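You operate a simulated robot arm through the tools that you are given. There is no shell and no other tool. Be economical: measure what you need, move in short steps, check, and stop when the job is done.

You run a simulated robot arm. Do the job below in one go: nothing can be reset, and whatever is moved stays where it is left.

JOB
Zero the flow channel and the head channel.
Fine: the plate lists the channels; select each one and turn the zero knob till it shows nought; leave the head channel selected; the pumps stay standing.

Only the result counts: the job must be done as asked and must still hold three seconds after the hand-in. Knocking over, shifting, dropping, spilling or breaking anything else fails it.

ROBOT AND FRAMES
A 7-joint arm with a two-finger parallel gripper, fixed in place. Base frame: the origin is at the foot of the arm, x ahead of it, y to its left, z up. Lengths are in mm, angles in rad, forces in N, time in s.
With the tool pointing down near the work surface it reaches from about 200 to 740 mm from the base axis. Its first joint turns from -2.897 to 2.897 rad. Payload 3.91 kg.
The TCP is the grasp point between the finger pads, 30 mm short of the fingertips. In the tool frame z runs along the fingers and y along their closing line. Largest opening 110 mm; finger width 20, thickness 10; the body of the gripper, 48 by 112 mm, starts 55 mm behind the TCP.
Orientation is that of the tool frame in the base frame, as [roll, pitch, yaw] about the fixed x, y, z axes, in that order (R = Rz(yaw) Ry(pitch) Rx(roll)). With the fingers straight down and closing along the base's y, the tool's x points along the base's -x, its y along +y and its z along -z.

CONTROLS
- The arm moves only by the tool apply_moves. Its argument "motion" is a list of rows, each a list of 6 numbers: the shift along the base's x, y, z in mm, then the turn, a rotation vector about the base's x, y, z in degrees. In form: [[dx, dy, dz, ax, ay, az], ...]. A call has 1 to 12 rows; each row shifts and turns the commanded pose from where the row before left it. "gripper" is the opening, from 0 (shut) to 1 (fully open), set as the call begins (left out, the last holds). Rows are played at 5 a second. More than 50 mm and 0.15 rad between two rows, or a gripper value outside its range, and nothing of the call is played. A pose out of reach is approached as far as the arm can. The call stops where the force on the tool passes 40 N (or 10 N more than at its start, if that is more) or the arm is blocked; 0.2 s more then pass. The fingers move at their own pace (about 153 mm/s each) and stop on an object; they squeeze with about 29 N. The grip force told is the motor's: it shows also when the fingers shut on nothing. Time passes only in rows, and 0.2 s behind the last, so rows that do not move let the fingers close. It gives the time, the measured TCP pose, the force on the tool (base axes), the opening and the grip force at its end, in the units of the frame above (readings bear some noise), with the torque about the TCP (base axes, N m) and any sound that the robot's microphone picked up.
- Cameras (640 x 400 px; columns grow to the right, rows downward): "scene" is fixed at [49.2, 650.9, 1685.5]; the picture's right is [-0.65, -0.76, 0.00], its down [-0.52, 0.44, -0.73] and it looks along [0.56, -0.47, -0.68] (base axes); focal length 231 px, centre (320, 200). "wrist" rides on the gripper at [77, 7, -114] in the tool frame; the picture's right is [-0.09, 1.00, 0.00], its down [-0.80, -0.07, -0.59] and it looks along [-0.59, -0.05, 0.80] (tool axes); focal length 270 px, centre (320, 200). There is no depth. A picture from a camera that has moved, and an enlarged one, comes with that camera's place and axes in the base frame and with its lens.
- get_image(camera): a new picture of that camera. The clock stands still meanwhile.
- raise_lower(by): slides the trunk up (or, below 0, down) by that many mm; the arm rides with it, the base frame stays. It gives what a move gives, with no picture.
- inspect(camera, box): a new picture of the part [left, top, right, bottom] of that camera's present view, enlarged. The clock stands still meanwhile.
- hand_in(): hands the job in; it is judged then, once.

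Work in short steps. Places have to be worked out from the pictures, the camera data and where the tool is seen: move nearer, look again, correct. Check each grasp and each placing, and mend what went wrong. You have 120 turns and 68 pictures in all, those below and enlarged ones among them. Open the gripper and draw the arm clear of the work before you hand the job in, unless the task says otherwise; then end with one line.

The tools are called after "Emit:" as name(argument=value, ...) on one line, values as JSON. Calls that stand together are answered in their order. apply_moves: Moves the arm, as the interface text tells. Its arguments: {"type":"object","properties":{"motion":{"type":"array","items":{"type":"array","items":{"type":"number"}}},"gripper":{"type":"number"}},"required":["motion"]} The other tools are called the same way: raise_lower (by) slides the trunk up or down; get_image (camera) takes a picture; inspect (camera, box) takes an enlarged picture of a part of a camera's view; hand_in () hands the job in.

At the start:

```text
time_s: 0.0
eef_pos: [185.5, 384.4, 1399.9]
tool_rot: [-3.14, -0.001, -3.141]
contact_force: [-0.3, -0.6, 0.0]
ft_torque: [0.02, 0.0, 0.0]
finger_gap: 110.0
gripper_force: 0.3
trunk travel left (down, up): [-575.0, 35.0]
```

scene: 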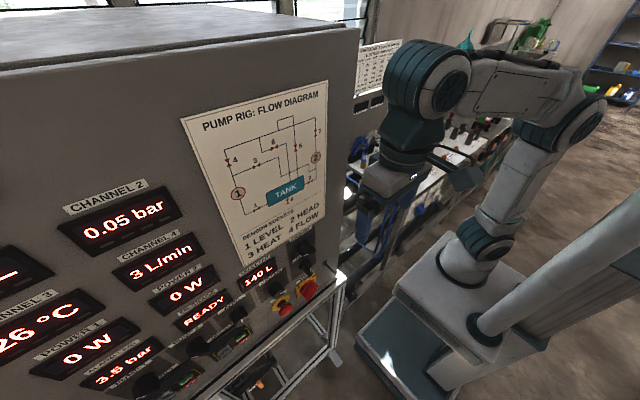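
wrist: 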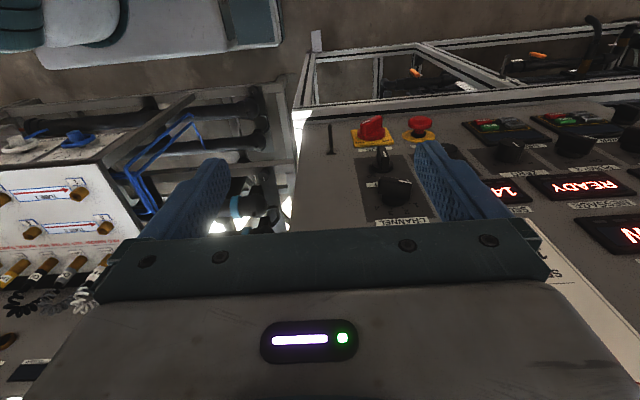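

The plate seems to say 2 HEAD, 4 FLOW. I'll enlarge the plate and the panel's knobs.

Emit:
inspect(camera="scene", box=[180, 180, 360, 300])

Emit:
inspect(camera="wrist", box=[290, 90, 640, 300])

Emit:
inspect(camera="scene", box=[0, 220, 340, 400])

```text
3.33 times, centred on (270, 240) of scene
camera zoom: at [49.2, 650.9, 1685.5], right [-0.65, -0.76, 0.0], down [-0.52, 0.44, -0.73], along [0.56, -0.47, -0.68], focal length 771 px, centre (487, 67)
```

zoom: 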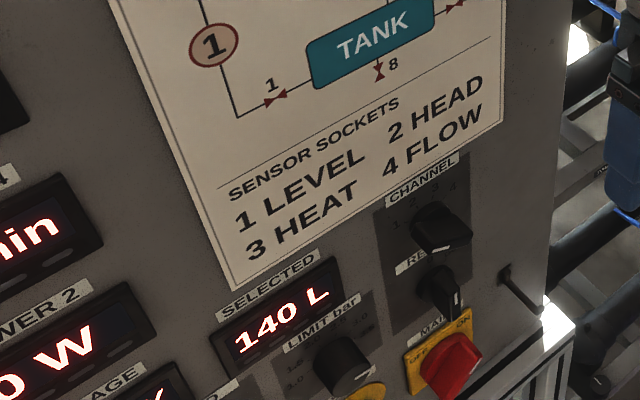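

```text
1.83 times, centred on (465, 195) of wrist
camera zoom: at [108.7, 391.0, 1513.6], right [0.09, 1.0, 0.0], down [0.8, -0.07, 0.59], along [0.59, -0.05, -0.8], focal length 494 px, centre (55, 209)
```

zoom: 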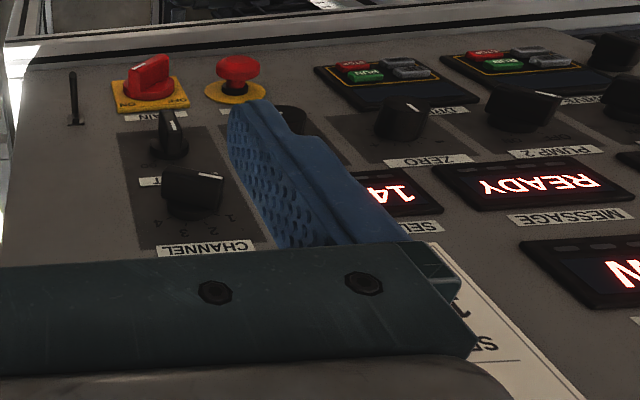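

```text
1.88 times, centred on (170, 310) of scene
camera zoom: at [49.2, 650.9, 1685.5], right [-0.65, -0.76, 0.0], down [-0.52, 0.44, -0.73], along [0.56, -0.47, -0.68], focal length 435 px, centre (602, -7)
```

zoom: 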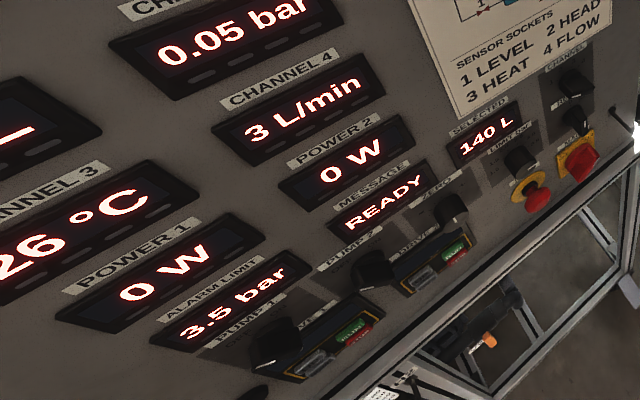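

Plate: HEAD = 2, FLOW = 4. Selector is on 1 (140 L). By triangulation the CHANNEL knob is near (315,471,1231) and ZERO near (313,658,1155), on a vertical panel facing -x. I turn the tool to point along +x, staying well back.

Emit:
apply_moves(motion=[[0, 8, -10, 0, -8.18, 0], [0, 8, -10, 0, -8.18, 0], [0, 8, -10, 0, -8.18, 0], [0, 8, -10, 0, -8.18, 0], [0, 8, -10, 0, -8.18, 0], [0, 8, -10, 0, -8.18, 0], [0, 8, -10, 0, -8.18, 0], [0, 8, -10, 0, -8.18, 0], [0, 8, -10, 0, -8.18, 0], [0, 8, -10, 0, -8.18, 0], [0, 8, -10, 0, -8.2, 0]])

Emit:
get_image(camera="wrist")

Emit:
get_image(camera="scene")

```text
time_s: 2.4
eef_pos: [185.3, 473.9, 1290.2]
tool_rot: [-0.001, 1.57, 0.001]
contact_force: [-0.9, -0.2, 0.0]
ft_torque: [0.04, -0.02, 0.0]
finger_gap: 109.9
gripper_force: 0.1
trunk travel left (down, up): [-575.0, 35.0]
```

```text
62 pictures are left
camera wrist: at [70.0, 479.8, 1210.7], right [0.0, 1.0, 0.09], down [-0.6, -0.07, 0.8], along [0.8, -0.05, 0.59], focal length 270 px, centre (320, 200)
```

wrist: 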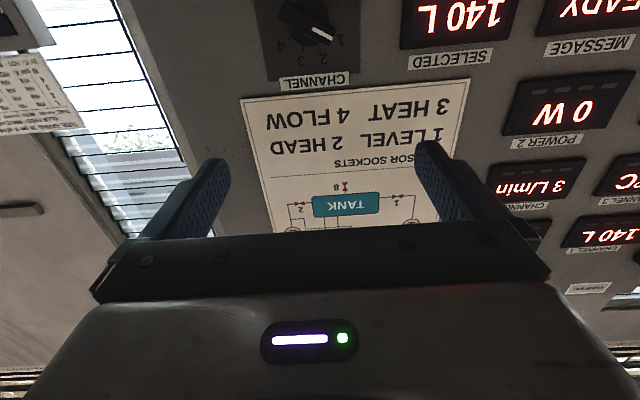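

```text
61 pictures are left
```

scene: 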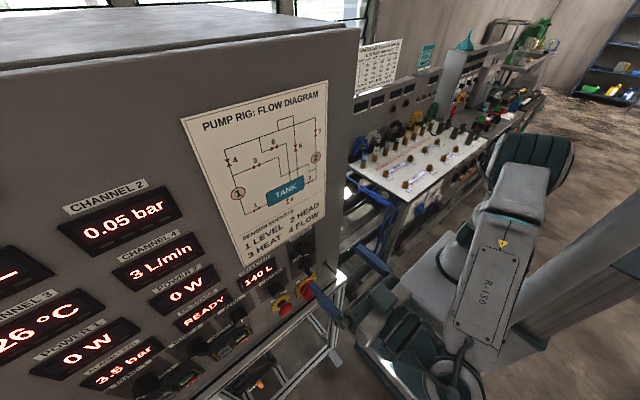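

The knob lies near (320,469,1223). I lower to that height and look closely.

Emit:
apply_moves(motion=[[0, -2, -30, 0, 0, 0], [0, -2, -37, 0, 0, 0], [0, 0, 0, 0, 0, 0]], gripper=0.7)

Emit:
get_image(camera="wrist")

Emit:
inspect(camera="wrist", box=[220, 40, 460, 190])

```text
time_s: 3.2
eef_pos: [185.8, 467.6, 1224.5]
tool_rot: [0.561, 1.571, 0.562]
contact_force: [-0.2, 0.0, -0.1]
ft_torque: [0.03, -0.03, -0.02]
finger_gap: 77.0
gripper_force: 0.0
trunk travel left (down, up): [-575.0, 35.0]
```

```text
60 pictures are left
camera wrist: at [70.9, 474.3, 1145.4], right [0.0, 1.0, 0.09], down [-0.59, -0.07, 0.8], along [0.8, -0.05, 0.59], focal length 270 px, centre (320, 200)
```

wrist: 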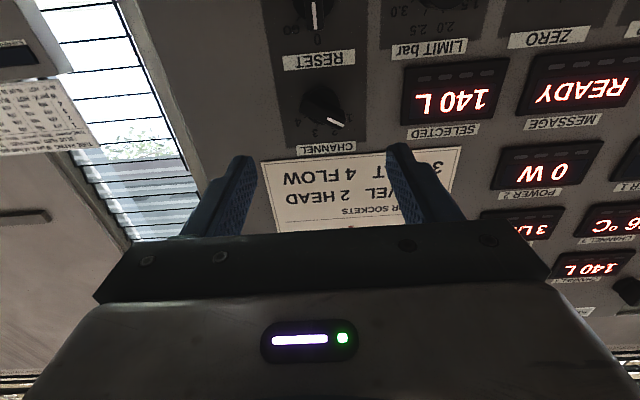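

```text
2.67 times, centred on (340, 115) of wrist
camera zoom: at [70.9, 474.3, 1145.4], right [0.0, 1.0, 0.09], down [-0.59, -0.07, 0.8], along [0.8, -0.05, 0.59], focal length 721 px, centre (267, 427)
```

zoom: 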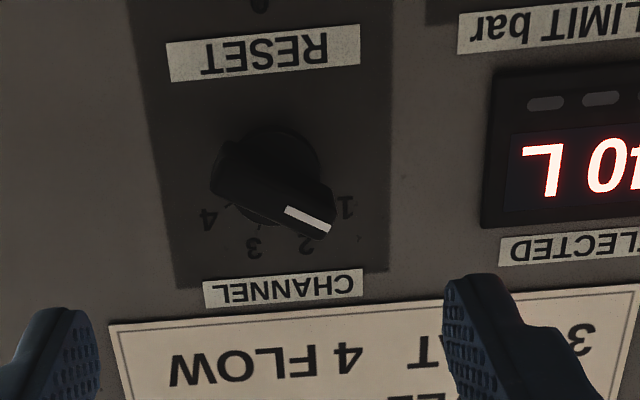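

CHANNEL is a bar handle on axis about (y 470, z 1224), front at x≈300, panel at x≈328, pointer about 60° toward the left. I roll the tool -60° about x, so that the pads face the sides of the bar, and edge ahead.

Emit:
apply_moves(motion=[[5, 0.3, 0, -7.5, 0, 0], [5, 0.3, 0, -7.5, 0, 0], [5, 0.3, 0, -7.5, 0, 0], [5, 0.3, 0, -7.5, 0, 0], [5, 0.3, 0, -7.5, 0, 0], [5, 0.3, 0, -7.5, 0, 0], [5, 0.3, 0, -7.5, 0, 0], [5, 0.3, 0, -7.5, 0, 0]], gripper=0.5)

Emit:
get_image(camera="wrist")

Emit:
get_image(camera="scene")

```text
time_s: 5.0
eef_pos: [226.9, 470.7, 1221.6]
tool_rot: [-1.571, 0.519, -1.571]
contact_force: [-0.1, -0.8, -0.4]
ft_torque: [0.02, -0.01, 0.04]
finger_gap: 54.9
gripper_force: 0.1
trunk travel left (down, up): [-575.0, 35.0]
```

```text
58 pictures are left
camera wrist: at [111.7, 407.2, 1177.5], right [0.0, 0.57, -0.82], down [-0.59, 0.66, 0.46], along [0.8, 0.49, 0.34], focal length 270 px, centre (320, 200)
```

wrist: 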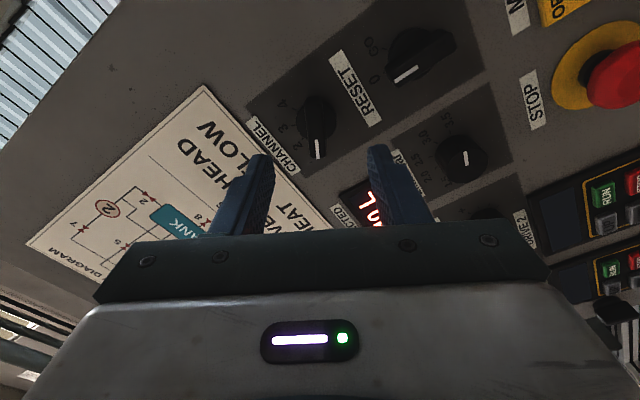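

```text
57 pictures are left
```

scene: 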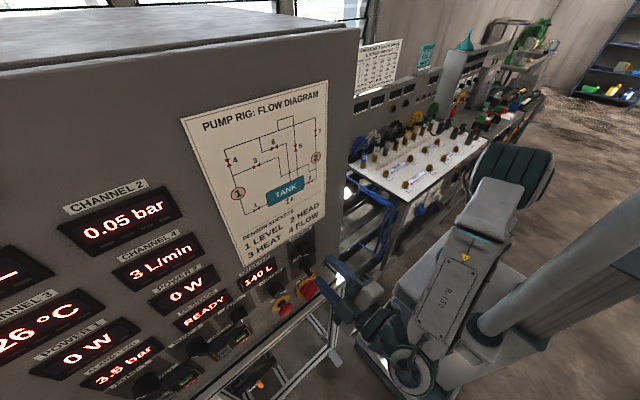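

The bar looks aligned with the pads. Going nearer, then checking the centring.

Emit:
apply_moves(motion=[[15, -0.5, 2, 0, 0, 0], [13, 0, 0, 0, 0, 0]])

Emit:
inspect(camera="wrist", box=[200, 60, 460, 240])

```text
time_s: 5.6
eef_pos: [254.8, 470.2, 1225.0]
tool_rot: [-1.571, 0.521, -1.571]
contact_force: [0.2, -0.3, 0.3]
ft_torque: [0.04, 0.01, -0.01]
finger_gap: 55.0
gripper_force: 0.1
trunk travel left (down, up): [-575.0, 35.0]
```

```text
2.22 times, centred on (330, 150) of wrist
camera zoom: at [139.2, 406.7, 1179.6], right [0.0, 0.57, -0.82], down [-0.59, 0.66, 0.46], along [0.8, 0.49, 0.34], focal length 601 px, centre (298, 311)
```

zoom: 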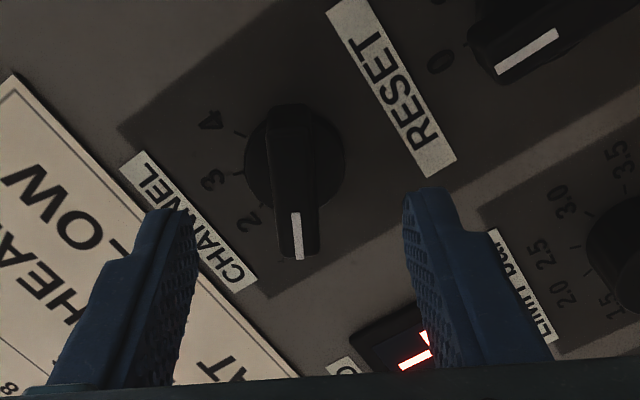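

Centred within 2 mm. I go in so the tips reach x≈316.

Emit:
apply_moves(motion=[[16, -1, 0, 0, 0, 0], [15, 0, 0, 0, 0, 0]])

Emit:
inspect(camera="wrist", box=[200, 60, 460, 240])

```text
time_s: 6.2
eef_pos: [285.7, 469.5, 1226.2]
tool_rot: [-1.571, 0.523, -1.57]
contact_force: [-0.4, -0.5, -0.4]
ft_torque: [-0.01, -0.01, 0.01]
finger_gap: 54.9
gripper_force: 0.0
trunk travel left (down, up): [-575.0, 35.0]
```

```text
2.22 times, centred on (330, 150) of wrist
camera zoom: at [170.8, 405.7, 1179.6], right [0.0, 0.57, -0.82], down [-0.59, 0.66, 0.46], along [0.8, 0.49, 0.34], focal length 601 px, centre (298, 311)
```

zoom: 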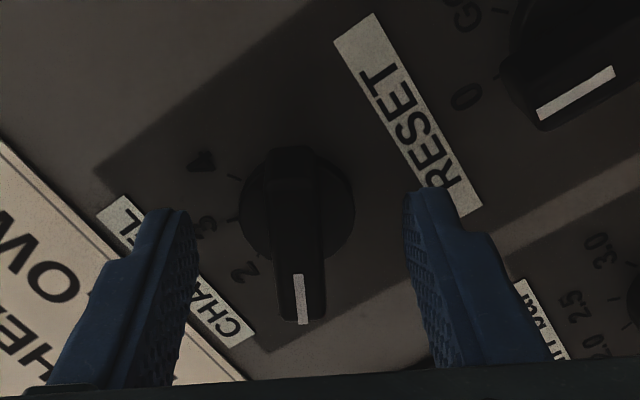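

The bar sits between the pads. Closing.

Emit:
apply_moves(motion=[[0, 0, 0, 0, 0, 0], [0, 0, 0, 0, 0, 0], [0, 0, 0, 0, 0, 0]], gripper=0.0)

```text
time_s: 7.0
eef_pos: [284.7, 467.7, 1226.5]
tool_rot: [-1.571, 0.523, -1.569]
contact_force: [0.9, 0.2, 3.7]
ft_torque: [-0.02, -0.08, 0.04]
finger_gap: 12.8
gripper_force: 44.8
trunk travel left (down, up): [-575.0, 35.0]
```

Gripped (12.8 mm). Turning clockwise 40° toward position 2, listening for the detent.

Emit:
apply_moves(motion=[[0, 0, 0, 8, 0, 0], [0, 0, 0, 8, 0, 0], [0, 0, 0, 8, 0, 0], [0, 0, 0, 8, 0, 0], [0, 0, 0, 8, 0, 0]])

Emit:
inspect(camera="scene", box=[160, 180, 360, 305])

```text
time_s: 8.2
eef_pos: [284.4, 468.4, 1224.8]
tool_rot: [-1.572, 1.222, -1.572]
contact_force: [4.3, 2.8, 1.0]
ft_torque: [0.02, -0.77, 0.29]
finger_gap: 12.7
gripper_force: 45.4
trunk travel left (down, up): [-575.0, 35.0]
```

```text
3.20 times, centred on (260, 242) of scene
camera zoom: at [49.2, 650.9, 1685.5], right [-0.65, -0.76, 0.0], down [-0.52, 0.44, -0.73], along [0.56, -0.47, -0.68], focal length 740 px, centre (512, 64)
```

zoom: 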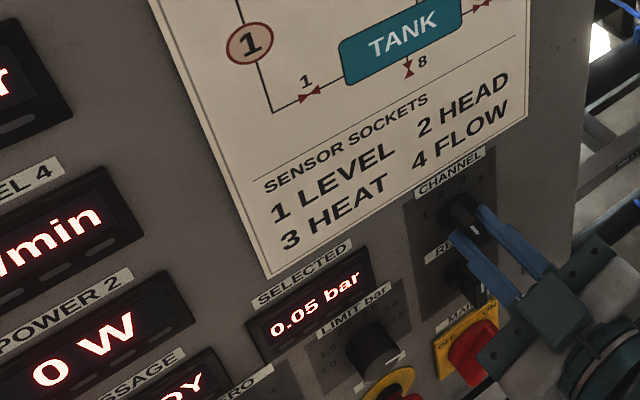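

Now channel 2 (0.05 bar) is selected, torque about x is nil, so spacing is about 40°. Two more detents to channel 4.

Emit:
apply_moves(motion=[[0, 0, 0, 8, 0, 0], [0, 0, 0, 8, 0, 0], [0, 0, 0, 8, 0, 0], [0, 0, 0, 8, 0, 0], [0, 0, 0, 8, 0, 0], [0, 0, 0, 8, 0, 0], [0, 0, 0, 8, 0, 0], [0, 0, 0, 8, 0, 0], [0, 0, 0, 8, 0, 0], [0, 0, 0, 8, 0, 0]])

Emit:
inspect(camera="scene", box=[160, 180, 360, 305])

```text
time_s: 10.4
eef_pos: [284.5, 470.9, 1224.8]
tool_rot: [1.572, 0.945, 1.572]
contact_force: [2.7, 9.4, 11.4]
ft_torque: [0.01, 0.54, 0.62]
finger_gap: 13.1
gripper_force: 45.2
out of reach, approached as far as the arm can: row 8, 9, 10
trunk travel left (down, up): [-575.0, 35.0]
```

```text
3.20 times, centred on (260, 242) of scene
camera zoom: at [49.2, 650.9, 1685.5], right [-0.65, -0.76, 0.0], down [-0.52, 0.44, -0.73], along [0.56, -0.47, -0.68], focal length 740 px, centre (512, 64)
```

zoom: 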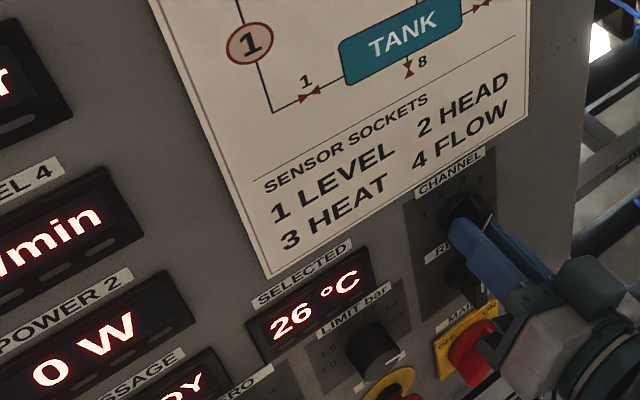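

Channel 3 reached, but the tool's roll stops at +36° (joint limit), short of 4. I'll loosen the grip and turn back a little, to see the commanded pose and where the bar settles.

Emit:
apply_moves(motion=[[0, 0, 0, 0, 0, 0], [0, 0, 0, -8, 0, 0], [0, 0, 0, -8, 0, 0]], gripper=0.4)

Emit:
get_image(camera="wrist")

```text
time_s: 11.2
eef_pos: [285.3, 469.4, 1224.2]
tool_rot: [1.574, 1.225, 1.572]
contact_force: [0.2, -0.3, -0.5]
ft_torque: [0.01, 0.0, 0.0]
finger_gap: 43.9
gripper_force: 0.0
trunk travel left (down, up): [-575.0, 35.0]
```

```text
52 pictures are left
camera wrist: at [170.1, 501.9, 1153.4], right [0.0, 0.91, 0.42], down [-0.59, -0.34, 0.73], along [0.8, -0.25, 0.54], focal length 270 px, centre (320, 200)
```

wrist: 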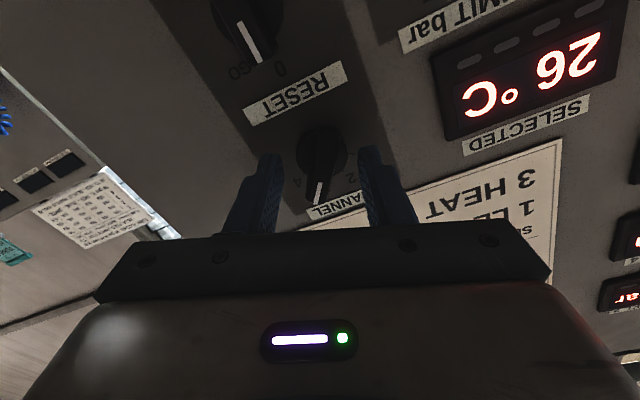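

The bar stays near +36°, and the command clamps to the reached pose. I'll nudge the bar's upper end on clockwise with the left pad: shift up along the bar, then sideways.

Emit:
apply_moves(motion=[[0, -4.1, 11.3, 0, 0, 0], [0, -4.1, 11.3, 0, 0, 0], [0, -8, -2.9, 0, 0, 0], [0, -8, -2.9, 0, 0, 0], [0, -1.9, -0.7, 0, 0, 0], [0, -1.9, -0.7, 0, 0, 0], [0, -1.4, -0.5, 0, 0, 0]])

Emit:
get_image(camera="wrist")

```text
time_s: 12.8
eef_pos: [284.6, 440.2, 1239.2]
tool_rot: [1.571, 1.223, 1.57]
contact_force: [-0.4, 0.8, 0.4]
ft_torque: [-0.03, -0.04, -0.01]
finger_gap: 44.1
gripper_force: 0.1
trunk travel left (down, up): [-575.0, 35.0]
```

```text
51 pictures are left
camera wrist: at [170.4, 472.0, 1168.2], right [0.0, 0.91, 0.42], down [-0.59, -0.34, 0.73], along [0.8, -0.25, 0.54], focal length 270 px, centre (320, 200)
```

wrist: 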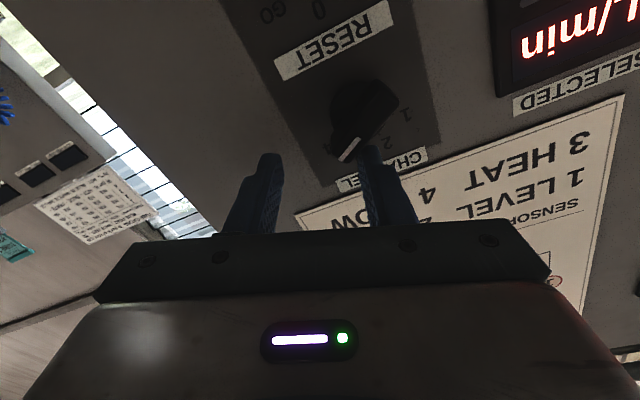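

Flow (L/min) is now selected. I back off the bar, retract, level the tool and move toward the ZERO knob.

Emit:
apply_moves(motion=[[0, 3, 1, 0, 0, 0], [-25, 0, 0, 0, 0, 0], [-35, 0, 0, 0, 0, 0], [0, 20, -5, -5, 0, 0], [0, 40, -15, -5, 0, 0], [0, 40, -20, -5, 0, 0], [0, 40, -25, -5, 0, 0], [0, 30, -15, 0, 0, 0], [0, 30, -10, 0, 0, 0]])

Emit:
get_image(camera="wrist")

Emit:
get_image(camera="scene")

```text
time_s: 14.8
eef_pos: [225.1, 643.8, 1152.7]
tool_rot: [-1.853, 1.568, -1.855]
contact_force: [-0.6, 0.8, -0.1]
ft_torque: [0.0, 0.01, -0.01]
finger_gap: 44.3
gripper_force: 0.1
trunk travel left (down, up): [-575.0, 35.0]
```

```text
50 pictures are left
camera wrist: at [110.6, 650.6, 1074.3], right [0.0, 1.0, 0.09], down [-0.59, -0.07, 0.8], along [0.8, -0.05, 0.59], focal length 270 px, centre (320, 200)
```

wrist: 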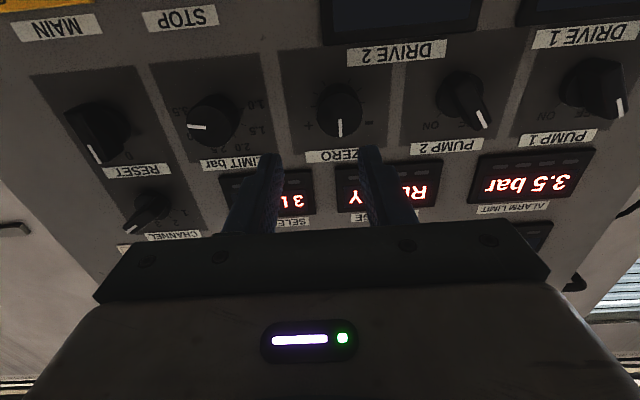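

```text
49 pictures are left
```

scene: 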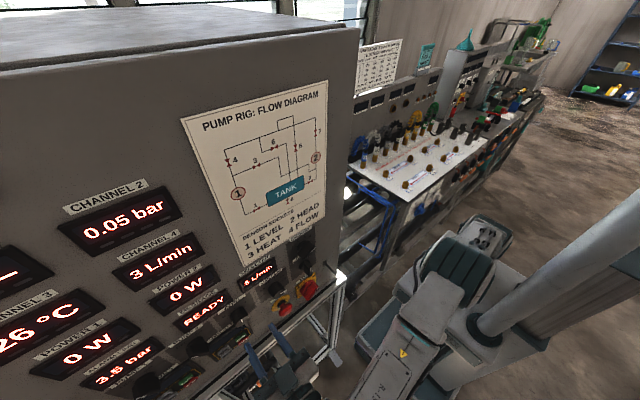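

ZERO is a round knob, near (y 660, z 1139), with minus on the left. I centre on it with the fingers opened to 66 mm and approach part way.

Emit:
apply_moves(motion=[[0, 8, -6, 0, 0, 0], [0, 8, -7, 0, 0, 0], [15, 0, 0, 0, 0, 0], [15, 0, 0, 0, 0, 0]], gripper=0.6)

Emit:
get_image(camera="wrist")

```text
time_s: 15.8
eef_pos: [255.6, 658.3, 1138.3]
tool_rot: [0.379, 1.57, 0.379]
contact_force: [0.5, -0.1, 0.1]
ft_torque: [0.01, -0.01, 0.01]
finger_gap: 66.0
gripper_force: 0.1
trunk travel left (down, up): [-575.0, 35.0]
```

```text
48 pictures are left
camera wrist: at [141.0, 665.7, 1059.9], right [0.0, 1.0, 0.09], down [-0.59, -0.07, 0.8], along [0.8, -0.05, 0.59], focal length 270 px, centre (320, 200)
```

wrist: 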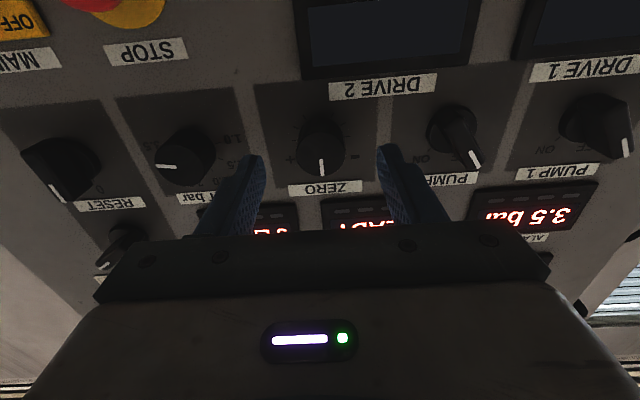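

Knob at about (659,1141), matching the TCP. Going in and closing.

Emit:
apply_moves(motion=[[15, 0.5, 2, 0, 0, 0], [14, 0, 0, 0, 0, 0]])

Emit:
apply_moves(motion=[[0, 0, 0, 0, 0, 0], [0, 0, 0, 0, 0, 0], [0, 0, 0, 0, 0, 0]], gripper=0.0)

Emit:
get_image(camera="wrist")

```text
time_s: 16.4
eef_pos: [284.6, 659.2, 1140.1]
tool_rot: [-0.164, 1.57, -0.163]
contact_force: [0.3, -1.0, -0.7]
ft_torque: [-0.01, -0.03, -0.03]
finger_gap: 66.0
gripper_force: 0.1
trunk travel left (down, up): [-575.0, 35.0]
```

```text
time_s: 17.2
eef_pos: [284.9, 657.8, 1140.2]
tool_rot: [-2.808, 1.57, -2.809]
contact_force: [0.1, -2.8, -0.6]
ft_torque: [0.03, -0.14, 0.2]
finger_gap: 32.5
gripper_force: 44.7
trunk travel left (down, up): [-575.0, 35.0]
```

```text
47 pictures are left
camera wrist: at [169.5, 665.6, 1062.3], right [0.0, 1.0, 0.09], down [-0.59, -0.07, 0.8], along [0.8, -0.05, 0.59], focal length 270 px, centre (320, 200)
```

wrist: 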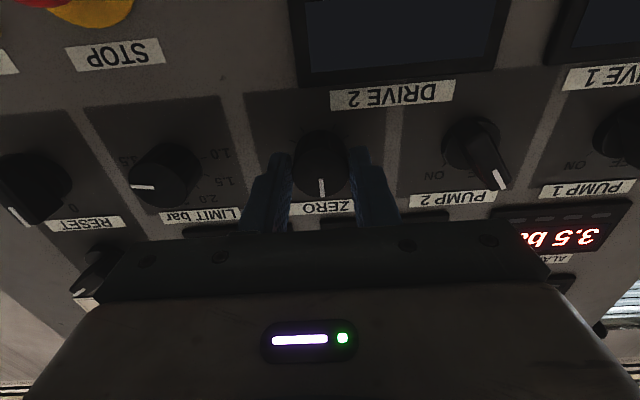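

Gripped the round knob (32.5 mm). Turning 8° toward minus to find the rate.

Emit:
apply_moves(motion=[[0, 0, 0, -4, 0, 0], [0, 0, 0, -4, 0, 0], [0, 0, 0, 0, 0, 0]])

Emit:
inspect(camera="scene", box=[50, 170, 290, 320])

```text
time_s: 18.0
eef_pos: [284.2, 658.2, 1140.0]
tool_rot: [-1.573, 1.432, -1.575]
contact_force: [-0.3, -5.0, -0.7]
ft_torque: [0.02, -0.2, 0.04]
finger_gap: 32.7
gripper_force: 44.3
trunk travel left (down, up): [-575.0, 35.0]
```

```text
2.67 times, centred on (170, 245) of scene
camera zoom: at [49.2, 650.9, 1685.5], right [-0.65, -0.76, 0.0], down [-0.52, 0.44, -0.73], along [0.56, -0.47, -0.68], focal length 617 px, centre (720, 80)
```

zoom: 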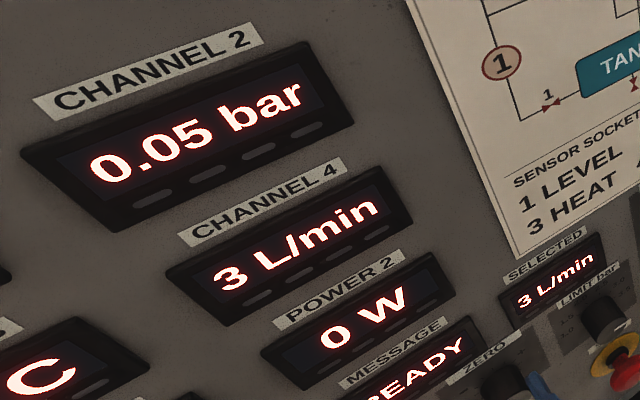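

Still 3; continue 16° further.

Emit:
apply_moves(motion=[[0, 0, 0, -5.5, 0, 0], [0, 0, 0, -5.5, 0, 0], [0, 0, 0, -5, 0, 0], [0, 0, 0, 0, 0, 0]])

Emit:
inspect(camera="scene", box=[50, 170, 290, 320])

Emit:
get_image(camera="wrist")

```text
time_s: 19.0
eef_pos: [284.1, 657.4, 1139.8]
tool_rot: [-1.573, 1.149, -1.575]
contact_force: [0.9, -11.9, -5.3]
ft_torque: [-0.01, -0.25, 0.0]
finger_gap: 32.4
gripper_force: 44.7
trunk travel left (down, up): [-575.0, 35.0]
```

```text
2.67 times, centred on (170, 245) of scene
camera zoom: at [49.2, 650.9, 1685.5], right [-0.65, -0.76, 0.0], down [-0.52, 0.44, -0.73], along [0.56, -0.47, -0.68], focal length 617 px, centre (720, 80)
```

zoom: 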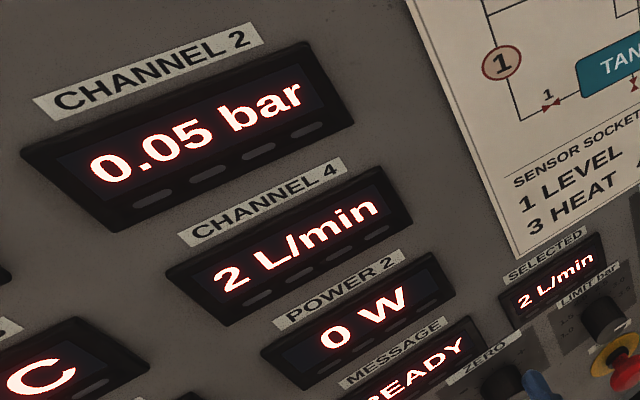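

```text
44 pictures are left
camera wrist: at [169.4, 632.7, 1066.6], right [0.0, 0.95, -0.33], down [-0.59, 0.26, 0.76], along [0.8, 0.19, 0.56], focal length 270 px, centre (320, 200)
```

wrist: 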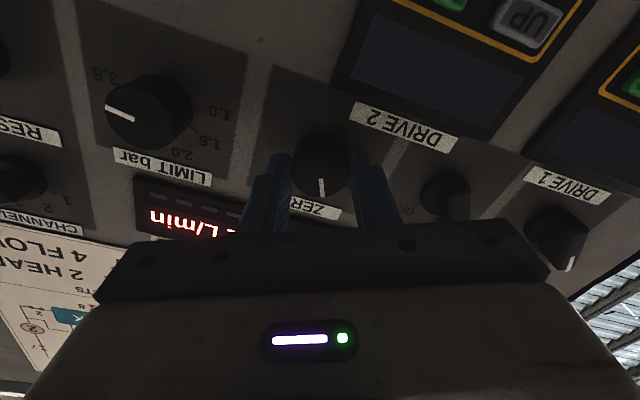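

It works: 2 L/min at -24°. Continue 20°, easing 1 mm to relieve the side load.

Emit:
apply_moves(motion=[[0, -0.5, 0, -5, 0, 0], [0, -0.5, 0, -5, 0, 0], [0, 0, -0.5, -5, 0, 0], [0, 0, 0, -5, 0, 0], [0, 0, 0, 0, 0, 0]])

Emit:
inspect(camera="scene", box=[50, 170, 290, 320])

```text
time_s: 20.2
eef_pos: [283.6, 656.9, 1141.0]
tool_rot: [-1.572, 0.803, -1.571]
contact_force: [-1.4, -9.9, 3.6]
ft_torque: [0.0, 1.06, -0.88]
finger_gap: 32.4
gripper_force: 44.5
trunk travel left (down, up): [-575.0, 35.0]
```

```text
2.67 times, centred on (170, 245) of scene
camera zoom: at [49.2, 650.9, 1685.5], right [-0.65, -0.76, 0.0], down [-0.52, 0.44, -0.73], along [0.56, -0.47, -0.68], focal length 617 px, centre (720, 80)
```

zoom: 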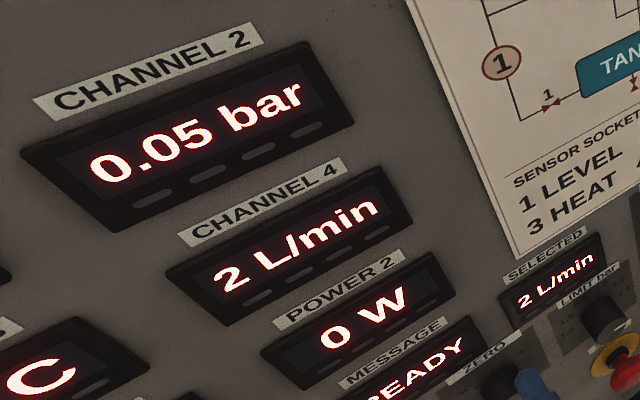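

Still 2 at -44°. Continue 24° more.

Emit:
apply_moves(motion=[[0, 0, 0, -6, 0, 0], [0, 0, 0, -6, 0, 0], [0, 0, 0, -6, 0, 0], [0, 0, 0, -6, 0, 0], [0, 0, 0, 0, 0, 0]])

Emit:
inspect(camera="scene", box=[50, 170, 290, 320])

Emit:
get_image(camera="wrist")

```text
time_s: 21.4
eef_pos: [283.2, 657.4, 1141.2]
tool_rot: [-1.569, 0.386, -1.571]
contact_force: [4.5, -6.1, 14.8]
ft_torque: [0.05, -0.3, 0.24]
finger_gap: 32.6
gripper_force: 45.1
trunk travel left (down, up): [-575.0, 35.0]
```

```text
2.67 times, centred on (170, 245) of scene
camera zoom: at [49.2, 650.9, 1685.5], right [-0.65, -0.76, 0.0], down [-0.52, 0.44, -0.73], along [0.56, -0.47, -0.68], focal length 617 px, centre (720, 80)
```

zoom: 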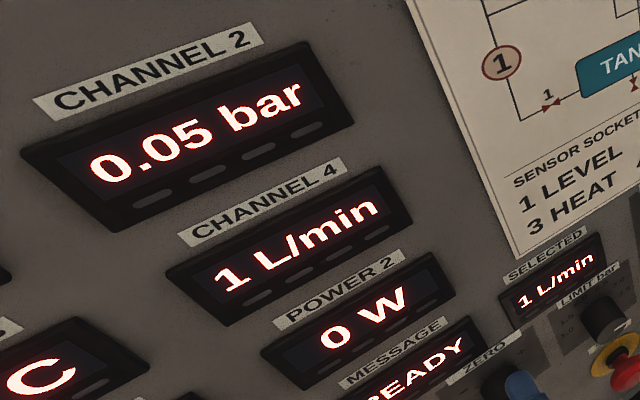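

```text
41 pictures are left
camera wrist: at [169.5, 587.6, 1105.4], right [0.0, 0.46, -0.89], down [-0.59, 0.72, 0.37], along [0.8, 0.53, 0.27], focal length 270 px, centre (320, 200)
```

wrist: 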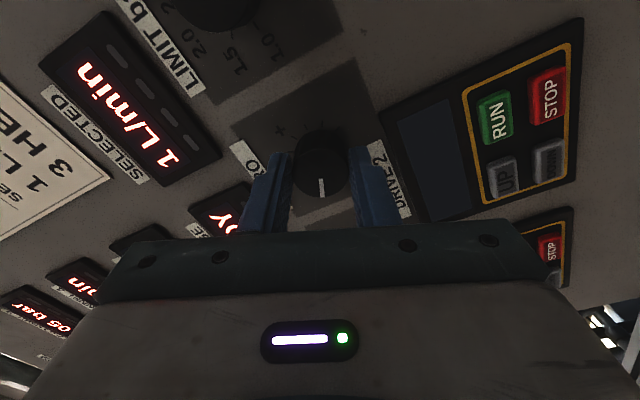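

1 at -68°; about 35–40° per unit. Relieve the side load and continue 24°.

Emit:
apply_moves(motion=[[0, 0, 0.7, -6, 0, 0], [0, 0, 0, -6, 0, 0], [0, 0, 0, -6, 0, 0], [0, 0, 0, -6, 0, 0], [0, 0, 0, 0, 0, 0]])

Emit:
inspect(camera="scene", box=[50, 170, 290, 320])

```text
time_s: 22.6
eef_pos: [284.2, 655.7, 1142.9]
tool_rot: [-1.569, -0.034, -1.571]
contact_force: [7.6, -1.0, 25.1]
ft_torque: [0.08, -0.09, 0.29]
finger_gap: 32.6
gripper_force: 45.0
trunk travel left (down, up): [-575.0, 35.0]
```

```text
2.67 times, centred on (170, 245) of scene
camera zoom: at [49.2, 650.9, 1685.5], right [-0.65, -0.76, 0.0], down [-0.52, 0.44, -0.73], along [0.56, -0.47, -0.68], focal length 617 px, centre (720, 80)
```

zoom: 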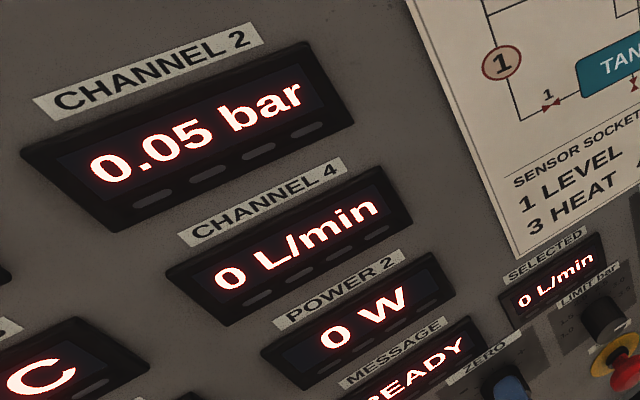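

Flow reads 0 at -92°. By the thresholds true zero is about -99°, so I add 7° for margin while relieving the side load.

Emit:
apply_moves(motion=[[0, 0, 1, -3.5, 0, 0], [0, 0, 0.5, -3.5, 0, 0], [0, 0, 0, 0, 0, 0]])

Emit:
inspect(camera="scene", box=[50, 170, 290, 320])

```text
time_s: 23.4
eef_pos: [283.8, 656.2, 1143.4]
tool_rot: [-1.569, -0.155, -1.57]
contact_force: [8.1, 0.8, 24.7]
ft_torque: [0.07, -0.41, 0.09]
finger_gap: 32.5
gripper_force: 45.0
trunk travel left (down, up): [-575.0, 35.0]
```

```text
2.67 times, centred on (170, 245) of scene
camera zoom: at [49.2, 650.9, 1685.5], right [-0.65, -0.76, 0.0], down [-0.52, 0.44, -0.73], along [0.56, -0.47, -0.68], focal length 617 px, centre (720, 80)
```

zoom: 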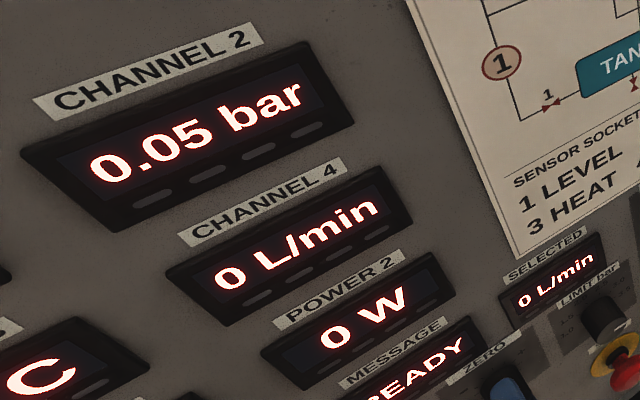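

Still 0. Release with a small opening (DRIVE 2 module is near) and retract.

Emit:
apply_moves(motion=[[0, 0, 0, 0, 0, 0], [0, 0, 0, 0, 0, 0], [-20, 0, 0, 0, 0, 0], [-35, 0, 0, 0, 0, 0]], gripper=0.4)

Emit:
inspect(camera="scene", box=[50, 170, 290, 320])

```text
time_s: 24.4
eef_pos: [228.4, 657.0, 1142.0]
tool_rot: [-1.57, -0.159, -1.568]
contact_force: [-0.3, 0.1, 1.1]
ft_torque: [0.01, -0.03, -0.03]
finger_gap: 44.2
gripper_force: 0.0
trunk travel left (down, up): [-575.0, 35.0]
```

```text
2.67 times, centred on (170, 245) of scene
camera zoom: at [49.2, 650.9, 1685.5], right [-0.65, -0.76, 0.0], down [-0.52, 0.44, -0.73], along [0.56, -0.47, -0.68], focal length 617 px, centre (720, 80)
```

zoom: 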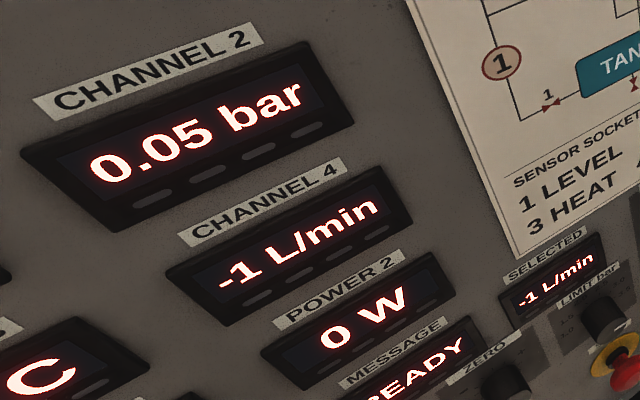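

It jumped to -1 on release, either from a lagging display or from the knob moving. Let me wait a moment and look.

Emit:
apply_moves(motion=[[0, 0, 0, 0, 0, 0], [0, 0, 0, 0, 0, 0], [0, 0, 0, 0, 0, 0], [0, 0, 0, 0, 0, 0], [0, 0, 0, 0, 0, 0]])

Emit:
get_image(camera="wrist")

```text
time_s: 25.6
eef_pos: [231.2, 658.2, 1142.1]
tool_rot: [-1.571, -0.158, -1.571]
contact_force: [0.1, -0.3, 0.6]
ft_torque: [-0.03, -0.01, -0.01]
finger_gap: 43.8
gripper_force: 0.1
trunk travel left (down, up): [-575.0, 35.0]
```

```text
37 pictures are left
camera wrist: at [115.5, 581.0, 1145.8], right [0.0, -0.07, -1.0], down [-0.59, 0.8, -0.06], along [0.8, 0.59, -0.04], focal length 270 px, centre (320, 200)
```

wrist: 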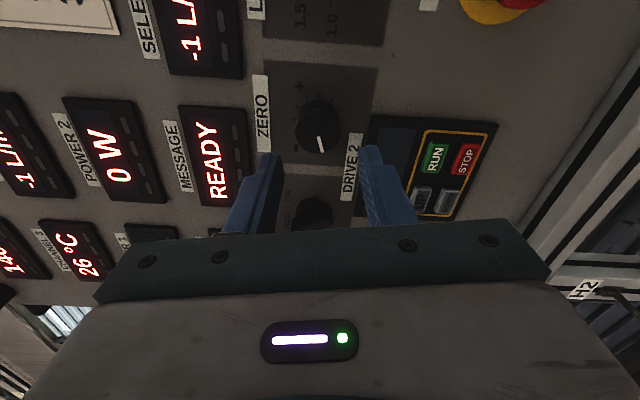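

The pointer matches the tool, so the threshold to -1 is close to -99°; the zero's middle is probably near -86°. I regrip and turn back 12°.

Emit:
apply_moves(motion=[[25, -0.5, 0, 0, 0, 0], [28, -0.5, 0, 0, 0, 0]])

Emit:
apply_moves(motion=[[0, 0, 0, 0, 0, 0], [0, 0, 0, 0, 0, 0], [0, 0, 0, 4, 0, 0], [0, 0, 0, 4, 0, 0], [0, 0, 0, 4, 0, 0], [0, 0, 0, 0, 0, 0]], gripper=0.0)

Emit:
inspect(camera="scene", box=[50, 170, 290, 320])

```text
time_s: 26.2
eef_pos: [283.2, 656.1, 1141.5]
tool_rot: [-1.571, -0.159, -1.572]
contact_force: [-0.3, 0.0, 0.9]
ft_torque: [0.01, 0.02, -0.02]
finger_gap: 44.1
gripper_force: 0.2
trunk travel left (down, up): [-575.0, 35.0]
```

```text
time_s: 27.6
eef_pos: [283.1, 657.4, 1143.8]
tool_rot: [-1.568, 0.055, -1.569]
contact_force: [10.1, 10.3, 20.4]
ft_torque: [0.08, -0.32, 0.43]
finger_gap: 32.6
gripper_force: 45.0
trunk travel left (down, up): [-575.0, 35.0]
```

```text
2.67 times, centred on (170, 245) of scene
camera zoom: at [49.2, 650.9, 1685.5], right [-0.65, -0.76, 0.0], down [-0.52, 0.44, -0.73], along [0.56, -0.47, -0.68], focal length 617 px, centre (720, 80)
```

zoom: 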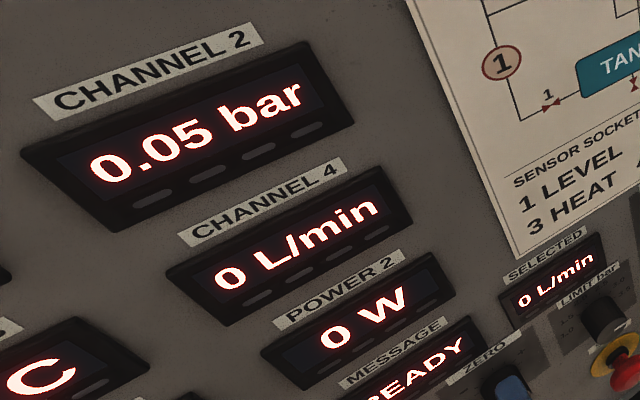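

0 again. Relieve the side force (axis about z 1144.5), then release and check whether it holds.

Emit:
apply_moves(motion=[[0, -0.5, 1.5, 0, 0, 0], [0, 0, 0.5, 0, 0, 0], [0, 0, 0, 0, 0, 0]])

Emit:
apply_moves(motion=[[0, 0, 0, 0, 0, 0], [0, 0, 0, 0, 0, 0], [-10, 0, 0, 0, 0, 0], [-20, 0, 0, 0, 0, 0], [-25, 0, 0, 0, 0, 0], [0, 0, 0, 0, 0, 0], [0, 0, 0, 0, 0, 0]], gripper=0.4)

Emit:
inspect(camera="scene", box=[50, 170, 290, 320])

Emit:
inspect(camera="wrist", box=[220, 40, 420, 240])

```text
time_s: 28.4
eef_pos: [282.9, 656.2, 1144.5]
tool_rot: [-1.572, 0.051, -1.571]
contact_force: [13.8, 8.4, 12.5]
ft_torque: [0.01, -0.62, 1.18]
finger_gap: 32.4
gripper_force: 44.8
trunk travel left (down, up): [-575.0, 35.0]
```

```text
time_s: 30.0
eef_pos: [227.5, 655.8, 1143.8]
tool_rot: [-1.572, 0.054, -1.571]
contact_force: [0.0, 0.1, 0.4]
ft_torque: [-0.03, -0.05, 0.0]
finger_gap: 44.0
gripper_force: 0.1
trunk travel left (down, up): [-575.0, 35.0]
```

```text
2.67 times, centred on (170, 245) of scene
camera zoom: at [49.2, 650.9, 1685.5], right [-0.65, -0.76, 0.0], down [-0.52, 0.44, -0.73], along [0.56, -0.47, -0.68], focal length 617 px, centre (720, 80)
```

zoom: 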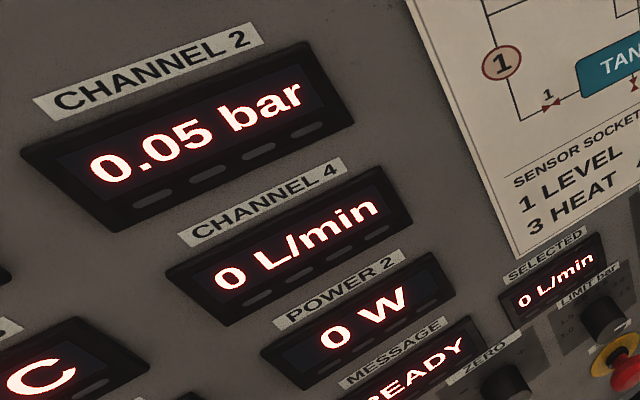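

```text
2.00 times, centred on (320, 140) of wrist
camera zoom: at [113.1, 579.4, 1131.8], right [0.0, 0.14, -0.99], down [-0.59, 0.8, 0.11], along [0.8, 0.59, 0.08], focal length 541 px, centre (320, 320)
```

zoom: 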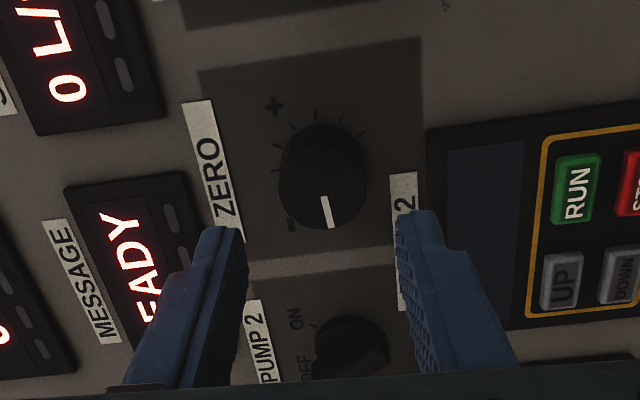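

Flow holds 0 after release. Now back to the CHANNEL knob, rolling the tool to +33°.

Emit:
apply_moves(motion=[[0, -15, 7, 8, 0, 0], [0, -16, 7, 8, 0, 0], [0, -16, 7, 8, 0, 0], [0, -16, 7, 8, 0, 0], [0, -16, 7, 8, 0, 0], [0, -16, 7, 8, 0, 0], [0, -16, 7, 8, 0, 0], [0, -16, 7, 8, 0, 0], [0, -16, 7, 8, 0, 0], [0, -16, 7, 8, 0, 0], [0, -16, 7, 8, 0, 0], [0, -12.3, 4, 8, 0, 0]])

Emit:
apply_moves(motion=[[0, 0, 0, 8, 0, 0], [0, 0, 0, 8, 0, 0], [0, 0, 0, 7, 0, 0], [15, 0, 0, 0, 0, 0]], gripper=0.45)

Emit:
get_image(camera="wrist")

```text
time_s: 32.6
eef_pos: [229.1, 469.2, 1224.8]
tool_rot: [1.575, 1.41, 1.573]
contact_force: [-0.4, 0.1, 0.4]
ft_torque: [0.01, 0.01, -0.01]
finger_gap: 44.0
gripper_force: 0.1
trunk travel left (down, up): [-575.0, 35.0]
```

```text
time_s: 33.6
eef_pos: [241.5, 470.0, 1222.8]
tool_rot: [1.573, 1.01, 1.573]
contact_force: [0.0, 0.2, 0.5]
ft_torque: [0.03, -0.02, -0.02]
finger_gap: 49.5
gripper_force: 0.0
trunk travel left (down, up): [-575.0, 35.0]
```

```text
33 pictures are left
camera wrist: at [127.2, 517.4, 1160.7], right [0.0, 0.8, 0.6], down [-0.59, -0.49, 0.64], along [0.8, -0.36, 0.47], focal length 270 px, centre (320, 200)
```

wrist: 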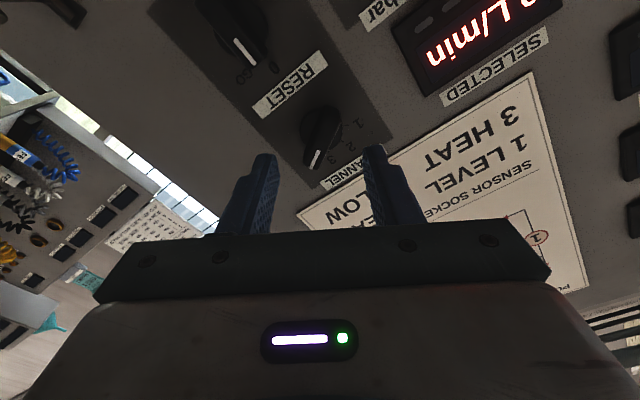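

The bar is about 20–25° past the tool, between the pads. I go in, close (which aligns it), then turn back toward 2.

Emit:
apply_moves(motion=[[20, -1, 1.5, 0, 0, 0], [22, 0, 0, 0, 0, 0]])

Emit:
apply_moves(motion=[[0, 0, 0, 0, 0, 0], [0, 0, 0, 0, 0, 0], [0, 0, 0, 0, 0, 0], [0, 0, 0, 0, 0, 0]], gripper=0.0)

Emit:
get_image(camera="wrist")

```text
time_s: 34.2
eef_pos: [284.0, 467.5, 1225.5]
tool_rot: [1.571, 1.012, 1.57]
contact_force: [-0.1, 0.4, 1.1]
ft_torque: [0.04, 0.01, 0.02]
finger_gap: 49.4
gripper_force: 0.0
trunk travel left (down, up): [-575.0, 35.0]
```

```text
time_s: 35.2
eef_pos: [283.4, 468.9, 1226.4]
tool_rot: [1.57, 1.011, 1.571]
contact_force: [1.4, 3.5, 6.4]
ft_torque: [-0.02, 0.4, 0.33]
finger_gap: 12.6
gripper_force: 45.1
trunk travel left (down, up): [-575.0, 35.0]
```

```text
32 pictures are left
camera wrist: at [168.6, 516.4, 1162.8], right [0.0, 0.8, 0.6], down [-0.59, -0.49, 0.64], along [0.8, -0.36, 0.47], focal length 270 px, centre (320, 200)
```

wrist: 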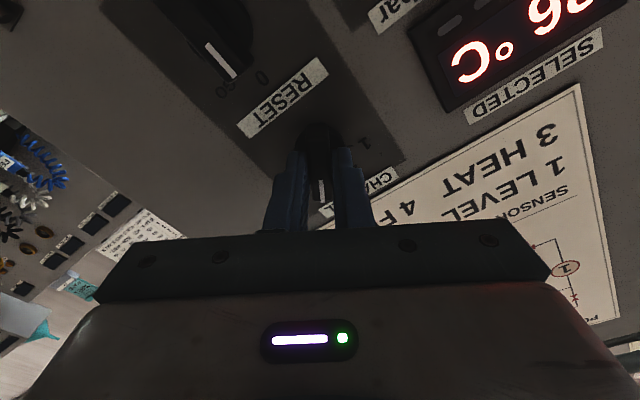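

Aligned and on channel 3 now (tool at +32°). Turn -52° to reach -20°, position 2.

Emit:
apply_moves(motion=[[0, 0, 0, -7.5, 0, 0], [0, 0, 0, -7.5, 0, 0], [0, 0, 0, -7.5, 0, 0], [0, 0, 0, -7.5, 0, 0], [0, 0, 0, -7.5, 0, 0], [0, 0, 0, -7.5, 0, 0], [0, 0, 0, -7.2, 0, 0], [0, 0, 0, 0, 0, 0]])

Emit:
apply_moves(motion=[[0, 0, 0, 0, 0, 0], [0, 0, 0, 0, 0, 0], [-25, 0, 0, 0, 0, 0], [-30, 0, 0, 0, 0, 0]], gripper=0.4)

Emit:
inspect(camera="scene", box=[50, 170, 290, 320])

Emit:
get_image(camera="wrist")

```text
time_s: 37.0
eef_pos: [283.0, 469.2, 1226.2]
tool_rot: [-1.572, 1.215, -1.571]
contact_force: [-1.2, 6.0, -0.1]
ft_torque: [-0.01, 0.35, -0.01]
finger_gap: 12.8
gripper_force: 45.2
trunk travel left (down, up): [-575.0, 35.0]
```

```text
time_s: 38.0
eef_pos: [227.5, 469.3, 1226.6]
tool_rot: [-1.57, 1.217, -1.569]
contact_force: [-0.3, 0.3, 0.2]
ft_torque: [0.01, 0.0, -0.01]
finger_gap: 43.9
gripper_force: 0.0
trunk travel left (down, up): [-575.0, 35.0]
```

```text
2.67 times, centred on (170, 245) of scene
camera zoom: at [49.2, 650.9, 1685.5], right [-0.65, -0.76, 0.0], down [-0.52, 0.44, -0.73], along [0.56, -0.47, -0.68], focal length 617 px, centre (720, 80)
```

zoom: 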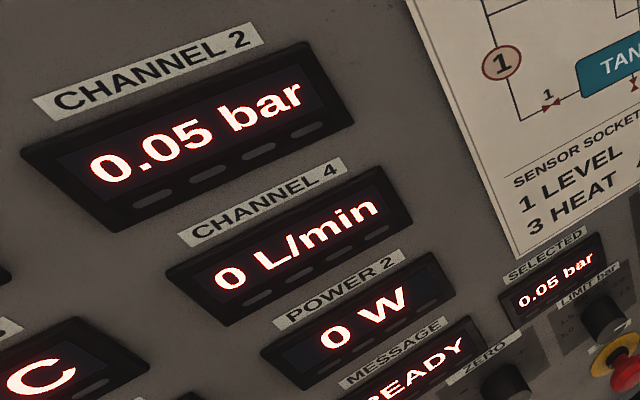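

```text
30 pictures are left
camera wrist: at [111.7, 448.8, 1149.8], right [0.0, 0.97, -0.26], down [-0.59, 0.21, 0.78], along [0.8, 0.16, 0.57], focal length 270 px, centre (320, 200)
```

wrist: 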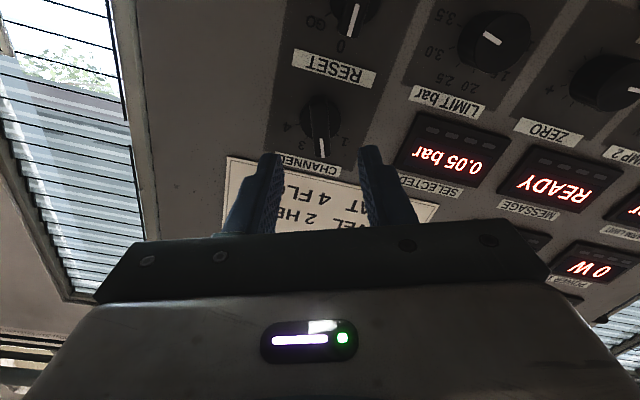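

Head selected, flow remains 0. Now to ZERO at (657.5, 1144), keeping roll -20°.

Emit:
apply_moves(motion=[[0, 38, -16, 0, 0, 0], [0, 38, -16, 0, 0, 0], [0, 38, -17, 0, 0, 0], [0, 38, -17, 0, 0, 0], [0, 36.2, -16.6, 0, 0, 0], [0, 0, 0, 0, 0, 0]], gripper=0.5)

Emit:
get_image(camera="wrist")

```text
time_s: 39.4
eef_pos: [228.4, 657.0, 1143.1]
tool_rot: [-1.572, 1.218, -1.57]
contact_force: [-0.7, -0.8, -0.8]
ft_torque: [-0.02, -0.01, -0.03]
finger_gap: 55.0
gripper_force: 0.0
trunk travel left (down, up): [-575.0, 35.0]
```

```text
29 pictures are left
camera wrist: at [113.5, 637.8, 1067.3], right [0.0, 0.97, -0.26], down [-0.59, 0.21, 0.78], along [0.8, 0.16, 0.57], focal length 270 px, centre (320, 200)
```

wrist: 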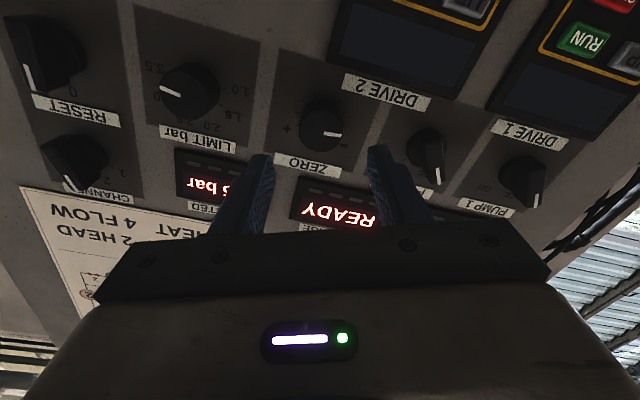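

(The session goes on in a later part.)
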